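You operate a simulated robot arm through the tools that you are given. There is no shell and no other tool. Be economical: measure what you need, move in short steps, check, and stop when the job is done.

You are at the controls of a simulated robot arm. One attempt, no reset.

## Task
Take the worn grey sock ring and leave it on top of the green plate with a lug.

Only the result counts: the job must be done as asked and must still hold three seconds after the hand-in. Knocking over, shifting, dropping, spilling or breaking anything else fails it.

## Robot
A 7-joint arm with a two-finger parallel gripper, fixed in place. Base frame: the origin is at the foot of the arm, x ahead of it, y to its left, z up; the work surface is at about z = 0. Units: m, degrees, N and s.
With the tool pointing down near the work surface it reaches from about 0.24 to 0.62 m from the base axis. Its first joint turns from -66.0 to 66.0 degrees. Payload 2.6 kg.
Tool frame: the origin (TCP) lies between the finger pads and is the grasp point; the fingertips stand 0.03 m ahead of it; z points along the fingers, y is the line along which they close. The gripper opens to 0.094 m. The fingers are 0.028 m wide and 0.01 m thick; the gripper's body (0.05 by 0.096 m) begins 0.055 m behind the TCP.
Orientation is that of the tool frame in the base frame, as a unit quaternion [w, x, y, z]. With the fingers straight down and closing along the base's y, the tool's x points along the base's -x, its y along +y and its z along -z.

## Interface
- The arm moves only by the tool step_arm. Its argument "rows" is a list that holds one entry, the list of rows, each a list of 5 numbers: the gripper command, from -1 (shut) to 1 (fully open), values between in proportion, then the shift along the base's x, y, z in units of 20 mm (1.0 is 20 mm), then the turn about the base's z in units of 6 degrees (1.0 is 6 degrees). In form: [[[hand, x, y, z, twist], ...]]. A call has 1 to 12 rows; each row shifts and turns the commanded pose from where the row before left it. A call with a number of a shift or a turn outside -1 to 1 is refused whole. A row lasts 0.2 s, in which the tool goes at most 0.05 m and 8.6 degrees; a call with a longer step from one row to the next is refused whole, and so is a gripper value outside its range. Where a pose cannot be reached the arm comes as near as it can. A force on the tool above 40 N (or 10 N above the force at the start of the call, whichever is more), or a blocked arm, ends the call early, and 0.2 s more pass. Each finger travels about 0.072 m/s and halts on what it meets, pressing with about 39 N; the grip force reading is that of the motor and also rises with nothing between the fingers. The clock runs only during rows and for 0.2 s after the last one: add rows that do not move to give the fingers time. The reply holds the time, the measured pose of the TCP, the force on the tool along the base axes, the opening and the grip force, in the units named above and with some noise, and new pictures: "views" is both (left out), scene, wrist or none.
- Cameras (640 x 400 px; columns grow to the right, rows downward): "scene" is fixed at [0.0513, 0.4456, 0.571]; the picture's right is [-0.60, -0.80, 0.00], its down [-0.42, 0.32, -0.85] and it looks along [0.68, -0.51, -0.53] (base axes); focal length 370 px, centre (320, 200). "wrist" rides on the gripper at [0.076, 0.014, -0.102] in the tool frame; the picture's right is [-0.18, 0.98, 0.00], its down [-0.75, -0.14, -0.64] and it looks along [-0.63, -0.12, 0.77] (tool axes); focal length 243 px, centre (320, 200). There is no depth. A picture from a camera that has moved, and an enlarged one, comes with that camera's place and axes in the base frame and with its lens.
- enlarge(camera, box): a new picture of the part [left, top, right, bottom] of that camera's present view, enlarged. The clock stands still meanwhile.
- hand_in(): hands the job in; it is judged then, once.

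Go step by step. Nothing tells you positions but the pictures and the camera data: compare them with the known pose of the tool, close in by small moves and look again before you grip or let go. The budget is 90 turns and 170 pictures, counting those below and the enlarged ones. Unless the task says otherwise, let go and move clear before handing in, and close with one line.

The tools are called after "Request:" as name(argument=value, ...) on one line, values as JSON. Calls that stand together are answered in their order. step_arm: Moves the arm, as the interface text tells. Its arguments: {"type":"object","properties":{"rows":{"type":"array"},"views":{"type":"string","enum":["both","scene","wrist","none"]}},"required":["rows"]} The other tools are called the same way: enlarge (camera, box) takes an enlarged picture of a part of a camera's view; hand_in () hands the job in.

At the start:

```text
t: 0.0
eef_pos: [0.4208, -0.0642, 0.3005]
tcp_rot: [0.0, 0.0, 1.0, -0.001]
force: [0.6, -0.8, 0.1]
grip_width: 0.0941
grasp_force: 0.0
```

scene: 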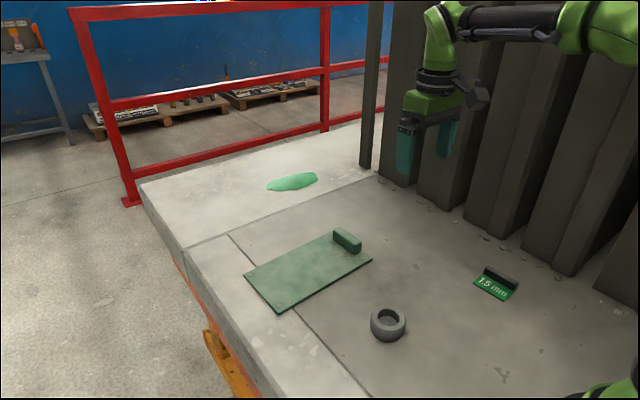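
wrist: 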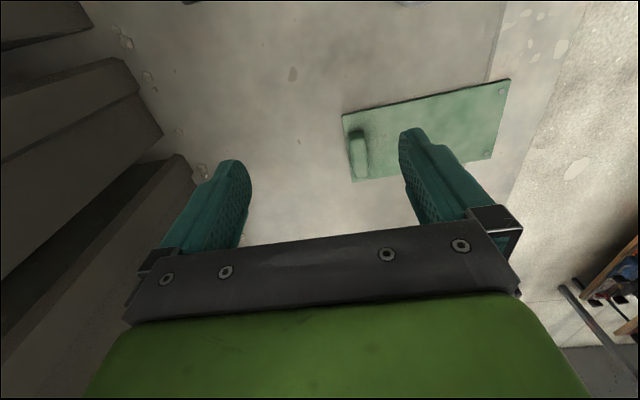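

The grey ring seems to be near (0.35, 0.07), about 65 mm wide. The plate spans roughly x 0.50–0.64, y -0.04–0.21, with the lug at its -y end. I'll move above the ring and look again.

Request:
step_arm(rows=[[[1, -0.46, 0.82, -0.7, 0], [1, -0.46, 0.82, -0.7, 0], [1, -0.46, 0.82, -0.7, 0], [1, -0.46, 0.82, -0.7, 0], [1, -0.46, 0.82, -0.7, 0], [1, -0.46, 0.82, -0.7, 0], [1, -0.46, 0.82, -0.7, 0], [1, -0.46, 0.82, -0.7, 0], [1, 0, 0, 0, 0]]])

Request:
enlarge(camera="scene", box=[340, 280, 440, 360])

```text
t: 2.0
eef_pos: [0.3469, 0.0695, 0.1875]
tcp_rot: [0.001, 0.0, 1.0, 0.0]
force: [-0.6, -0.2, -0.6]
grip_width: 0.0938
grasp_force: 0.1
camera wrist: at [0.2707, 0.0839, 0.2903], right [0.18, 0.98, 0.0], down [0.75, -0.14, 0.64], along [0.63, -0.12, -0.77], focal length 243 px, centre (320, 200)
```

scene: 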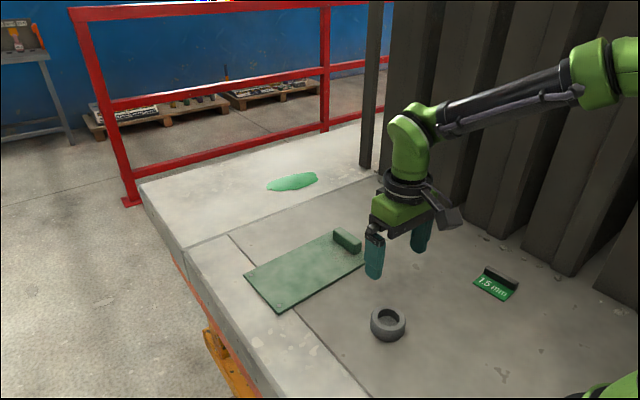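
wrist: 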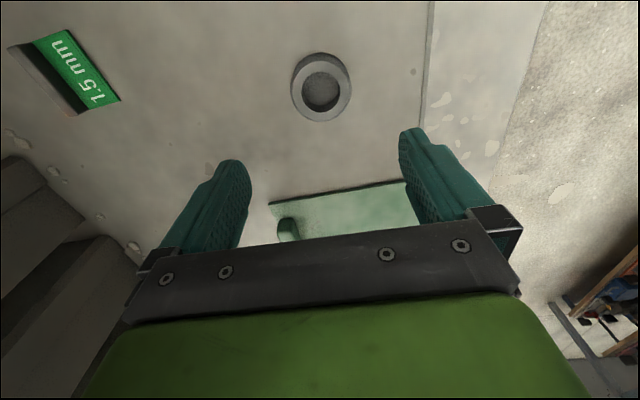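

```text
5.00 times, centred on (390, 320) of scene
camera zoom: at [0.0513, 0.4456, 0.571], right [-0.6, -0.8, 0.0], down [-0.42, 0.32, -0.85], along [0.68, -0.51, -0.53], focal length 1848 px, centre (-30, -400)
```

zoom: 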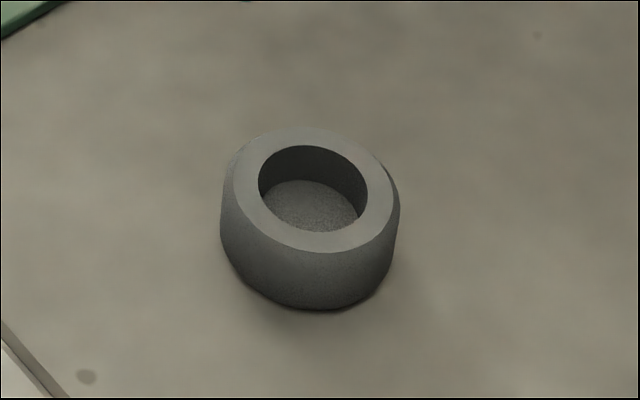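

The ring is at about (0.342, 0.071), roughly 65 mm wide and 28 mm tall. I'll lower until the fingertips are just above its rim, then check.

Request:
step_arm(rows=[[[1, -0.2, 0.05, -0.78, 0], [1, 0, 0, -0.78, 0], [1, 0, 0, -0.78, 0], [1, 0, 0, -0.78, 0], [1, 0, 0, -0.78, 0], [1, 0, 0, -0.78, 0], [1, 0, 0, -0.78, 0], [1, 0, 0, -0.5, 0], [1, 0, 0, 0, 0]]])

Request:
enlarge(camera="scene", box=[310, 240, 470, 360])

```text
t: 4.0
eef_pos: [0.3427, 0.0679, 0.0701]
tcp_rot: [-0.001, 0.001, 1.0, 0.0]
force: [-0.9, 0.1, -0.4]
grip_width: 0.0941
grasp_force: 0.1
camera wrist: at [0.2672, 0.0842, 0.1718], right [0.19, 0.98, 0.0], down [0.75, -0.14, 0.64], along [0.63, -0.12, -0.77], focal length 243 px, centre (320, 200)
```

scene: 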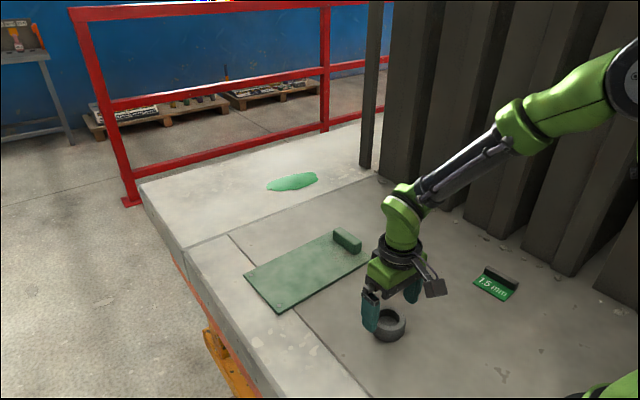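
wrist: 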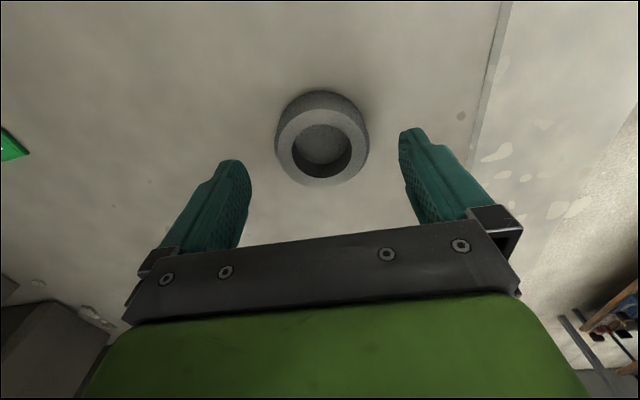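

```text
3.33 times, centred on (390, 300) of scene
camera zoom: at [0.0513, 0.4456, 0.571], right [-0.6, -0.8, 0.0], down [-0.42, 0.32, -0.85], along [0.68, -0.51, -0.53], focal length 1232 px, centre (87, -133)
```

zoom: 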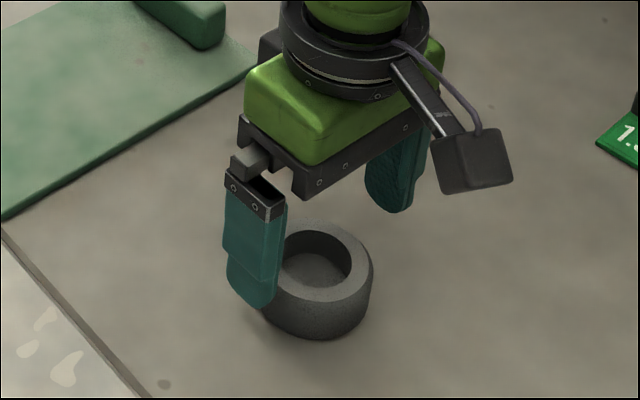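

The ring top works out to (0.340, 0.072) from here, so a small correction is needed. I'll lower to z≈0.036 and look before closing.

Request:
step_arm(rows=[[[1, -0.1, 0.15, -0.6, 0], [1, 0, 0, -0.6, 0], [1, 0, 0, -0.5, 0], [1, 0, 0, 0, 0]]])

```text
t: 5.0
eef_pos: [0.3406, 0.0727, 0.0354]
tcp_rot: [0.0, 0.001, 1.0, 0.0]
force: [-1.1, 0.0, 0.6]
grip_width: 0.094
grasp_force: 0.1
camera wrist: at [0.2651, 0.0875, 0.1378], right [0.18, 0.98, 0.0], down [0.75, -0.14, 0.64], along [0.63, -0.12, -0.77], focal length 243 px, centre (320, 200)
```

scene: 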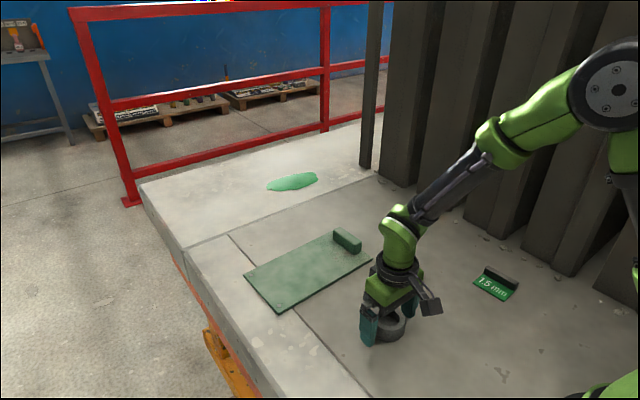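
wrist: 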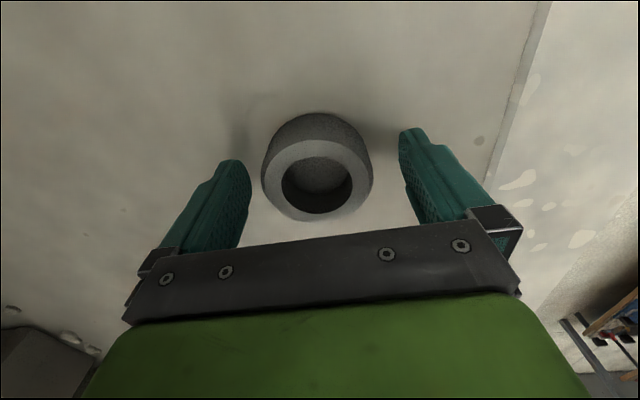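

The ring is centred between the fingers, so I'll close on it.

Request:
step_arm(rows=[[[-0.2, 0, 0, 0, 0], [-1, 0, 0, 0, 0], [-1, 0, 0, 0, 0], [-1, 0, 0, 0, 0]]])

```text
t: 6.0
eef_pos: [0.3423, 0.0728, 0.0356]
tcp_rot: [0.0, 0.0, 1.0, 0.0]
force: [-0.3, -0.3, 0.1]
grip_width: 0.0597
grasp_force: 39.5
camera wrist: at [0.2651, 0.0875, 0.1379], right [0.18, 0.98, 0.0], down [0.75, -0.14, 0.64], along [0.63, -0.12, -0.77], focal length 243 px, centre (320, 200)
```

scene: 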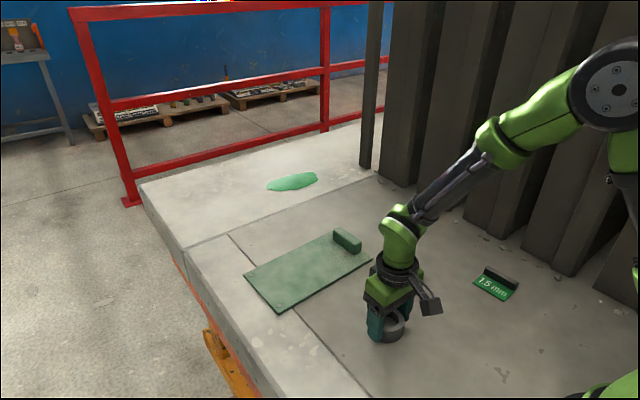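
wrist: 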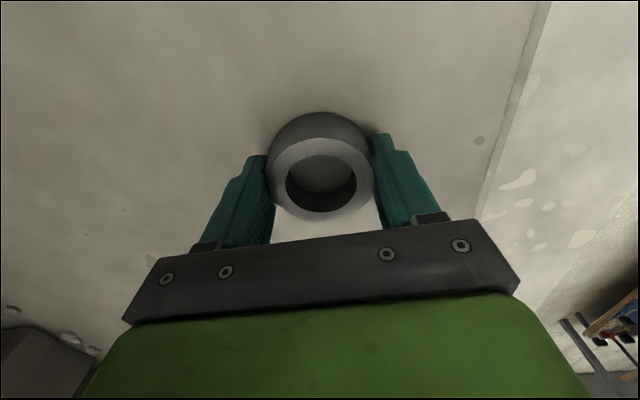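

It's gripped at 60 mm width. I'll lift straight up and check the hold.

Request:
step_arm(rows=[[[-1, 0, 0, 0.4, 0], [-1, 0, 0, 0.8, 0], [-1, 0, 0, 0.9, 0], [-1, 0, 0, 0.9, 0], [-1, 0, 0, 0.9, 0], [-1, 0, 0, 0.9, 0], [-1, 0, 0, 0, 0]]])

```text
t: 7.6
eef_pos: [0.3415, 0.0726, 0.1319]
tcp_rot: [-0.001, 0.0, 1.0, 0.0]
force: [0.0, -0.6, 0.0]
grip_width: 0.0599
grasp_force: 39.1
camera wrist: at [0.2654, 0.0876, 0.2335], right [0.18, 0.98, 0.0], down [0.75, -0.14, 0.64], along [0.63, -0.12, -0.77], focal length 243 px, centre (320, 200)
```

scene: 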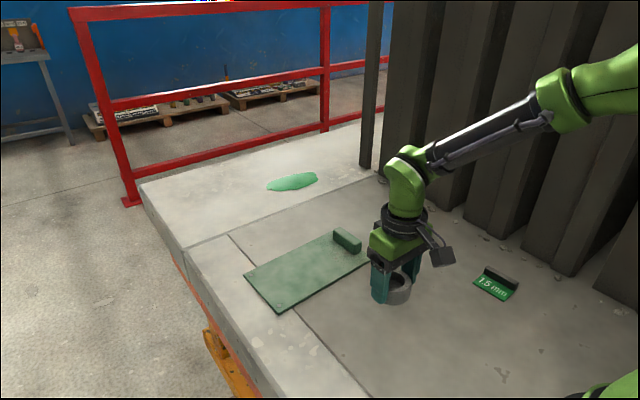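
wrist: 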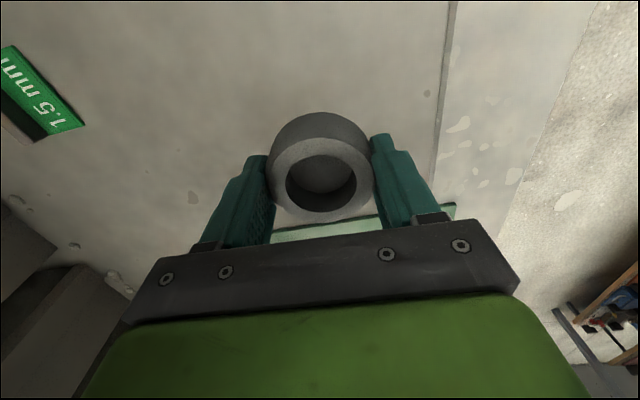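

The ring is held firmly. I'll carry it over the clear part of the plate, about (0.565, 0.10).

Request:
step_arm(rows=[[[-1, 0.5, 0.12, 0, 0], [-1, 0.95, 0.12, 0, 0], [-1, 0.95, 0.12, 0, 0], [-1, 0.95, 0.12, 0, 0], [-1, 0.95, 0.12, 0, 0], [-1, 0.95, 0.12, 0, 0], [-1, 0.95, 0.12, 0, 0], [-1, 0.95, 0.12, 0, 0], [-1, 0.95, 0.12, 0, 0], [-1, 0.95, 0.12, 0, 0], [-1, 0.95, 0.12, 0, 0], [-1, 0.95, 0.12, 0, 0]]])

Request:
enlarge(camera="scene", box=[220, 200, 400, 330])

```text
t: 10.2
eef_pos: [0.5612, 0.1021, 0.1326]
tcp_rot: [0.001, -0.001, 1.0, 0.0]
force: [-1.0, 0.5, -0.7]
grip_width: 0.06
grasp_force: 39.4
camera wrist: at [0.4847, 0.1158, 0.2343], right [0.18, 0.98, 0.0], down [0.75, -0.14, 0.64], along [0.63, -0.12, -0.77], focal length 243 px, centre (320, 200)
```

scene: 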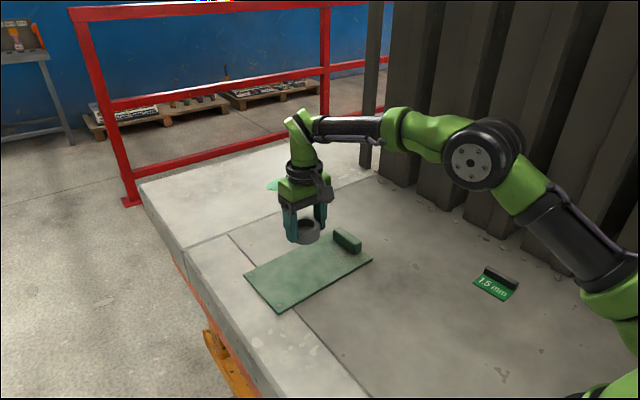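
wrist: 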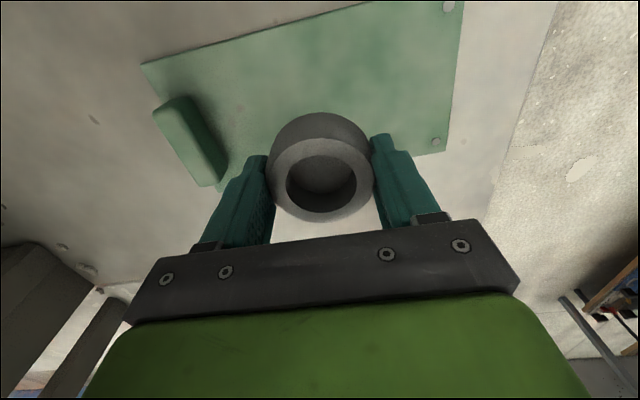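

```text
3.08 times, centred on (310, 265) of scene
camera zoom: at [0.0513, 0.4456, 0.571], right [-0.6, -0.8, 0.0], down [-0.42, 0.32, -0.85], along [0.68, -0.51, -0.53], focal length 1138 px, centre (351, 0)
```

zoom: 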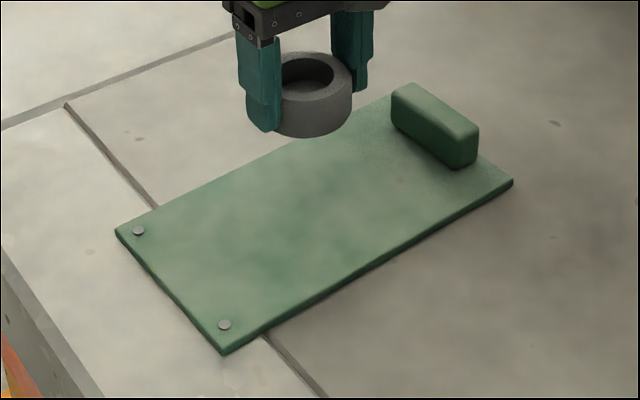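

The ring sits over the plate's middle in x, well clear of the lug and the rivets. The plate top is at about z 0.007, so I'll lower to just above it.

Request:
step_arm(rows=[[[-1, 0, 0, -0.7, 0], [-1, 0, 0, -0.7, 0], [-1, 0, 0, -0.7, 0], [-1, 0, 0, -0.7, 0], [-1, 0, 0, -0.7, 0], [-1, 0, 0, -0.5, 0], [-1, 0, 0, 0, 0], [-1, 0, 0, 0, 0]]])

Request:
enlarge(camera="scene", box=[220, 200, 400, 330])

```text
t: 12.0
eef_pos: [0.5606, 0.101, 0.052]
tcp_rot: [0.0, 0.001, 1.0, 0.0]
force: [1.0, -0.8, -0.2]
grip_width: 0.0597
grasp_force: 38.4
camera wrist: at [0.4843, 0.1158, 0.1537], right [0.18, 0.98, 0.0], down [0.75, -0.14, 0.64], along [0.63, -0.12, -0.77], focal length 243 px, centre (320, 200)
```

scene: 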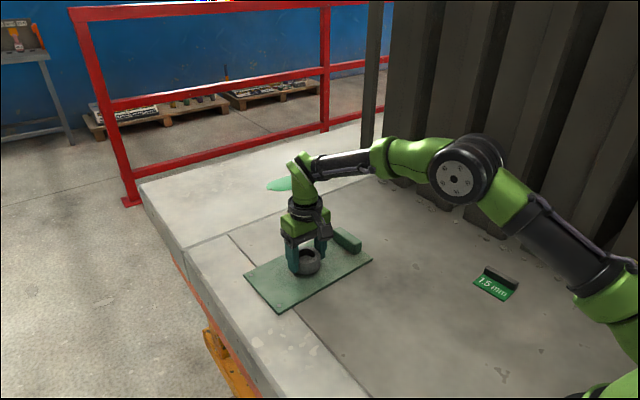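
wrist: 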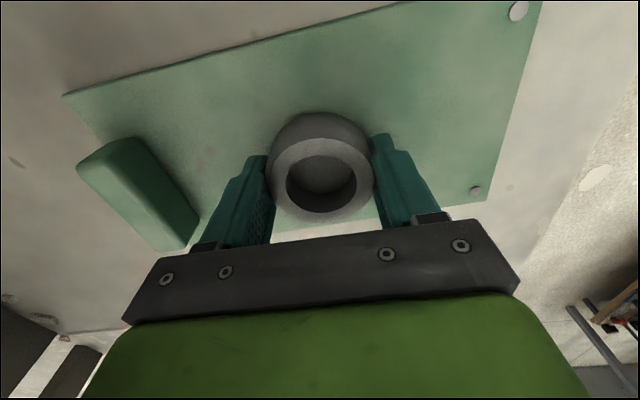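

```text
3.08 times, centred on (310, 265) of scene
camera zoom: at [0.0513, 0.4456, 0.571], right [-0.6, -0.8, 0.0], down [-0.42, 0.32, -0.85], along [0.68, -0.51, -0.53], focal length 1138 px, centre (351, 0)
```

zoom: 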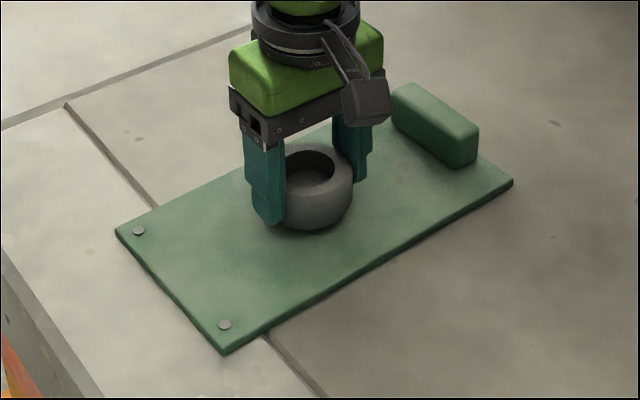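

The ring is hovering just above the plate. I'll ease down in small steps and watch the force.

Request:
step_arm(rows=[[[-1, 0, 0, -0.1, 0], [-1, 0, 0, -0.1, 0], [-1, 0, 0, -0.1, 0], [-1, 0, 0, 0, 0]]], views="none")

```text
t: 13.0
eef_pos: [0.5607, 0.1008, 0.0453]
tcp_rot: [-0.001, 0.0, 1.0, 0.0]
force: [-0.1, -0.2, -1.3]
grip_width: 0.0596
grasp_force: 39.4
```

No contact yet, so I'll keep going down in 1 mm steps.

Request:
step_arm(rows=[[[-1, 0, 0, -0.05, 0], [-1, 0, 0, -0.05, 0], [-1, 0, 0, 0, 0]]], views="none")

```text
t: 13.8
eef_pos: [0.56, 0.1014, 0.0434]
tcp_rot: [0.0, 0.0, 1.0, 0.0]
force: [-1.2, -0.7, 1.6]
grip_width: 0.0596
grasp_force: 38.6
```

Request:
step_arm(rows=[[[-1, 0, 0, -0.05, 0], [-1, 0, 0, 0, 0]]], views="none")

Request:
enlarge(camera="scene", box=[270, 220, 350, 290])

```text
t: 14.4
eef_pos: [0.5616, 0.101, 0.0443]
tcp_rot: [0.001, 0.001, 1.0, 0.0]
force: [-4.6, -1.0, 9.3]
grip_width: 0.0597
grasp_force: 38.8
```

```text
5.71 times, centred on (310, 255) of scene
camera zoom: at [0.0512, 0.4456, 0.5711], right [-0.6, -0.8, 0.0], down [-0.42, 0.32, -0.85], along [0.68, -0.51, -0.53], focal length 2112 px, centre (377, -114)
```

zoom: 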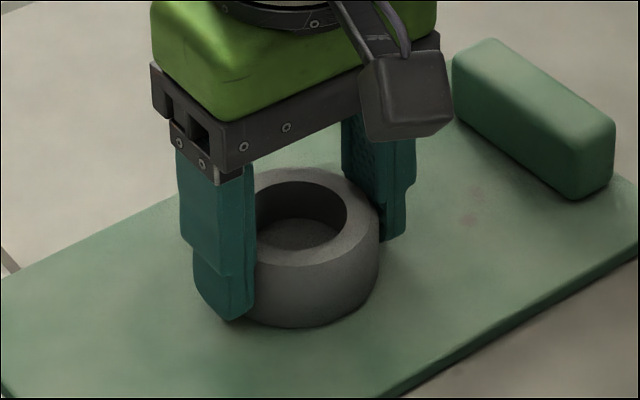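

There is contact at about 9 N, so the ring is resting on the plate. I'll relieve the pressure slightly and open gently.

Request:
step_arm(rows=[[[-1, 0, 0, 0.03, 0], [0.35, 0, 0, 0, 0], [0.5, 0, 0, 0, 0], [0.8, 0, 0, 0, 0], [0.8, 0, 0, 0, 0]]])

```text
t: 15.6
eef_pos: [0.5607, 0.099, 0.0433]
tcp_rot: [0.0, 0.0, 1.0, 0.001]
force: [-0.2, 0.3, 0.7]
grip_width: 0.0847
grasp_force: 0.0
camera wrist: at [0.4843, 0.116, 0.1455], right [0.18, 0.98, 0.0], down [0.75, -0.14, 0.64], along [0.63, -0.12, -0.77], focal length 243 px, centre (320, 200)
```

scene: 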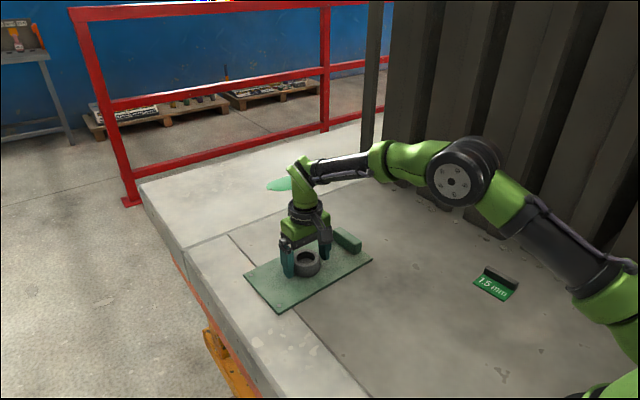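
wrist: 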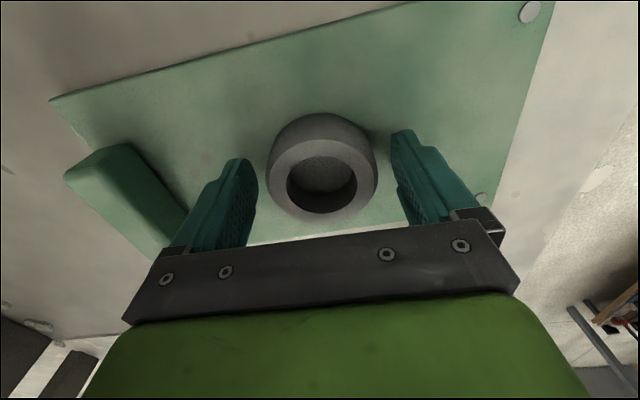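

The ring is released and both fingers are clear of it. I'll rise straight up.

Request:
step_arm(rows=[[[0.8, 0, 0, 0.3, 0], [0.8, 0, 0, 0.8, 0], [0.8, 0, 0, 0.9, 0], [0.8, 0, 0, 0.9, 0], [0.8, 0, 0, 0.9, 0], [0.8, 0, 0, 0.9, 0], [0.8, 0, 0, 0.9, 0], [0.8, 0, 0, 0.9, 0], [0.8, 0, 0, 0, 0]]])

Request:
enlarge(camera="scene", box=[220, 200, 400, 330])

```text
t: 17.6
eef_pos: [0.5602, 0.1014, 0.1738]
tcp_rot: [0.0, 0.0, 1.0, 0.0]
force: [0.5, 0.4, 0.2]
grip_width: 0.0845
grasp_force: 0.1
camera wrist: at [0.4846, 0.1162, 0.2757], right [0.18, 0.98, 0.0], down [0.75, -0.14, 0.64], along [0.63, -0.12, -0.77], focal length 243 px, centre (320, 200)
```

scene: 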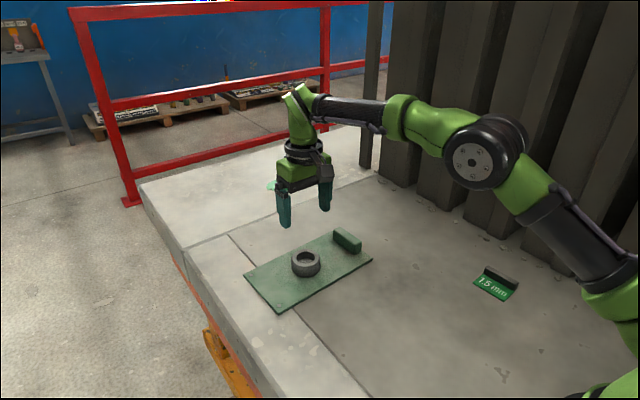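
wrist: 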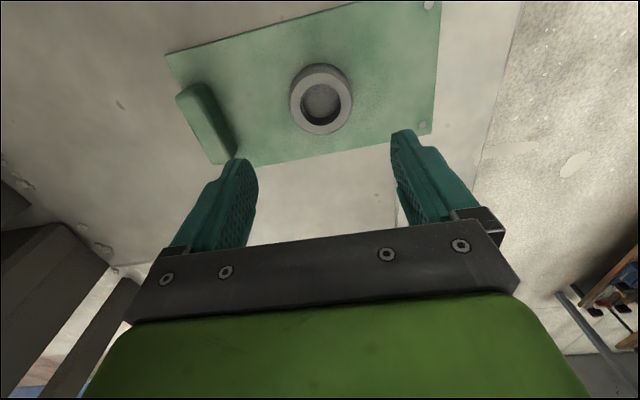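

```text
3.08 times, centred on (310, 265) of scene
camera zoom: at [0.0513, 0.4456, 0.571], right [-0.6, -0.8, 0.0], down [-0.42, 0.32, -0.85], along [0.68, -0.51, -0.53], focal length 1138 px, centre (351, 0)
```

zoom: 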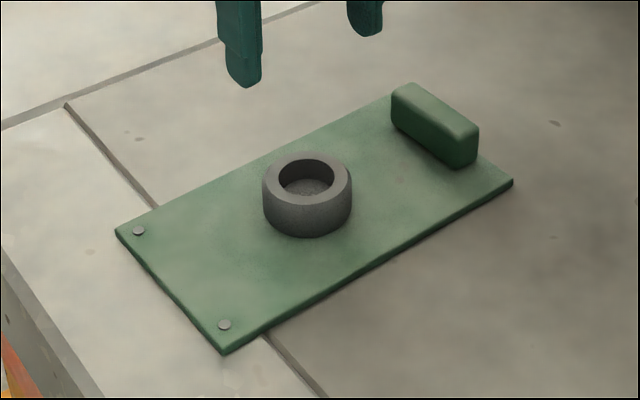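

The ring rests flat on the plate, the plate hasn't moved and the gripper is clear. I'm handing in.

Request:
hand_in()

```text
The job is handed in.
```

The grey ring is resting on top of the green plate with a lug; the gripper has let go and moved clear, and nothing else was disturbed.
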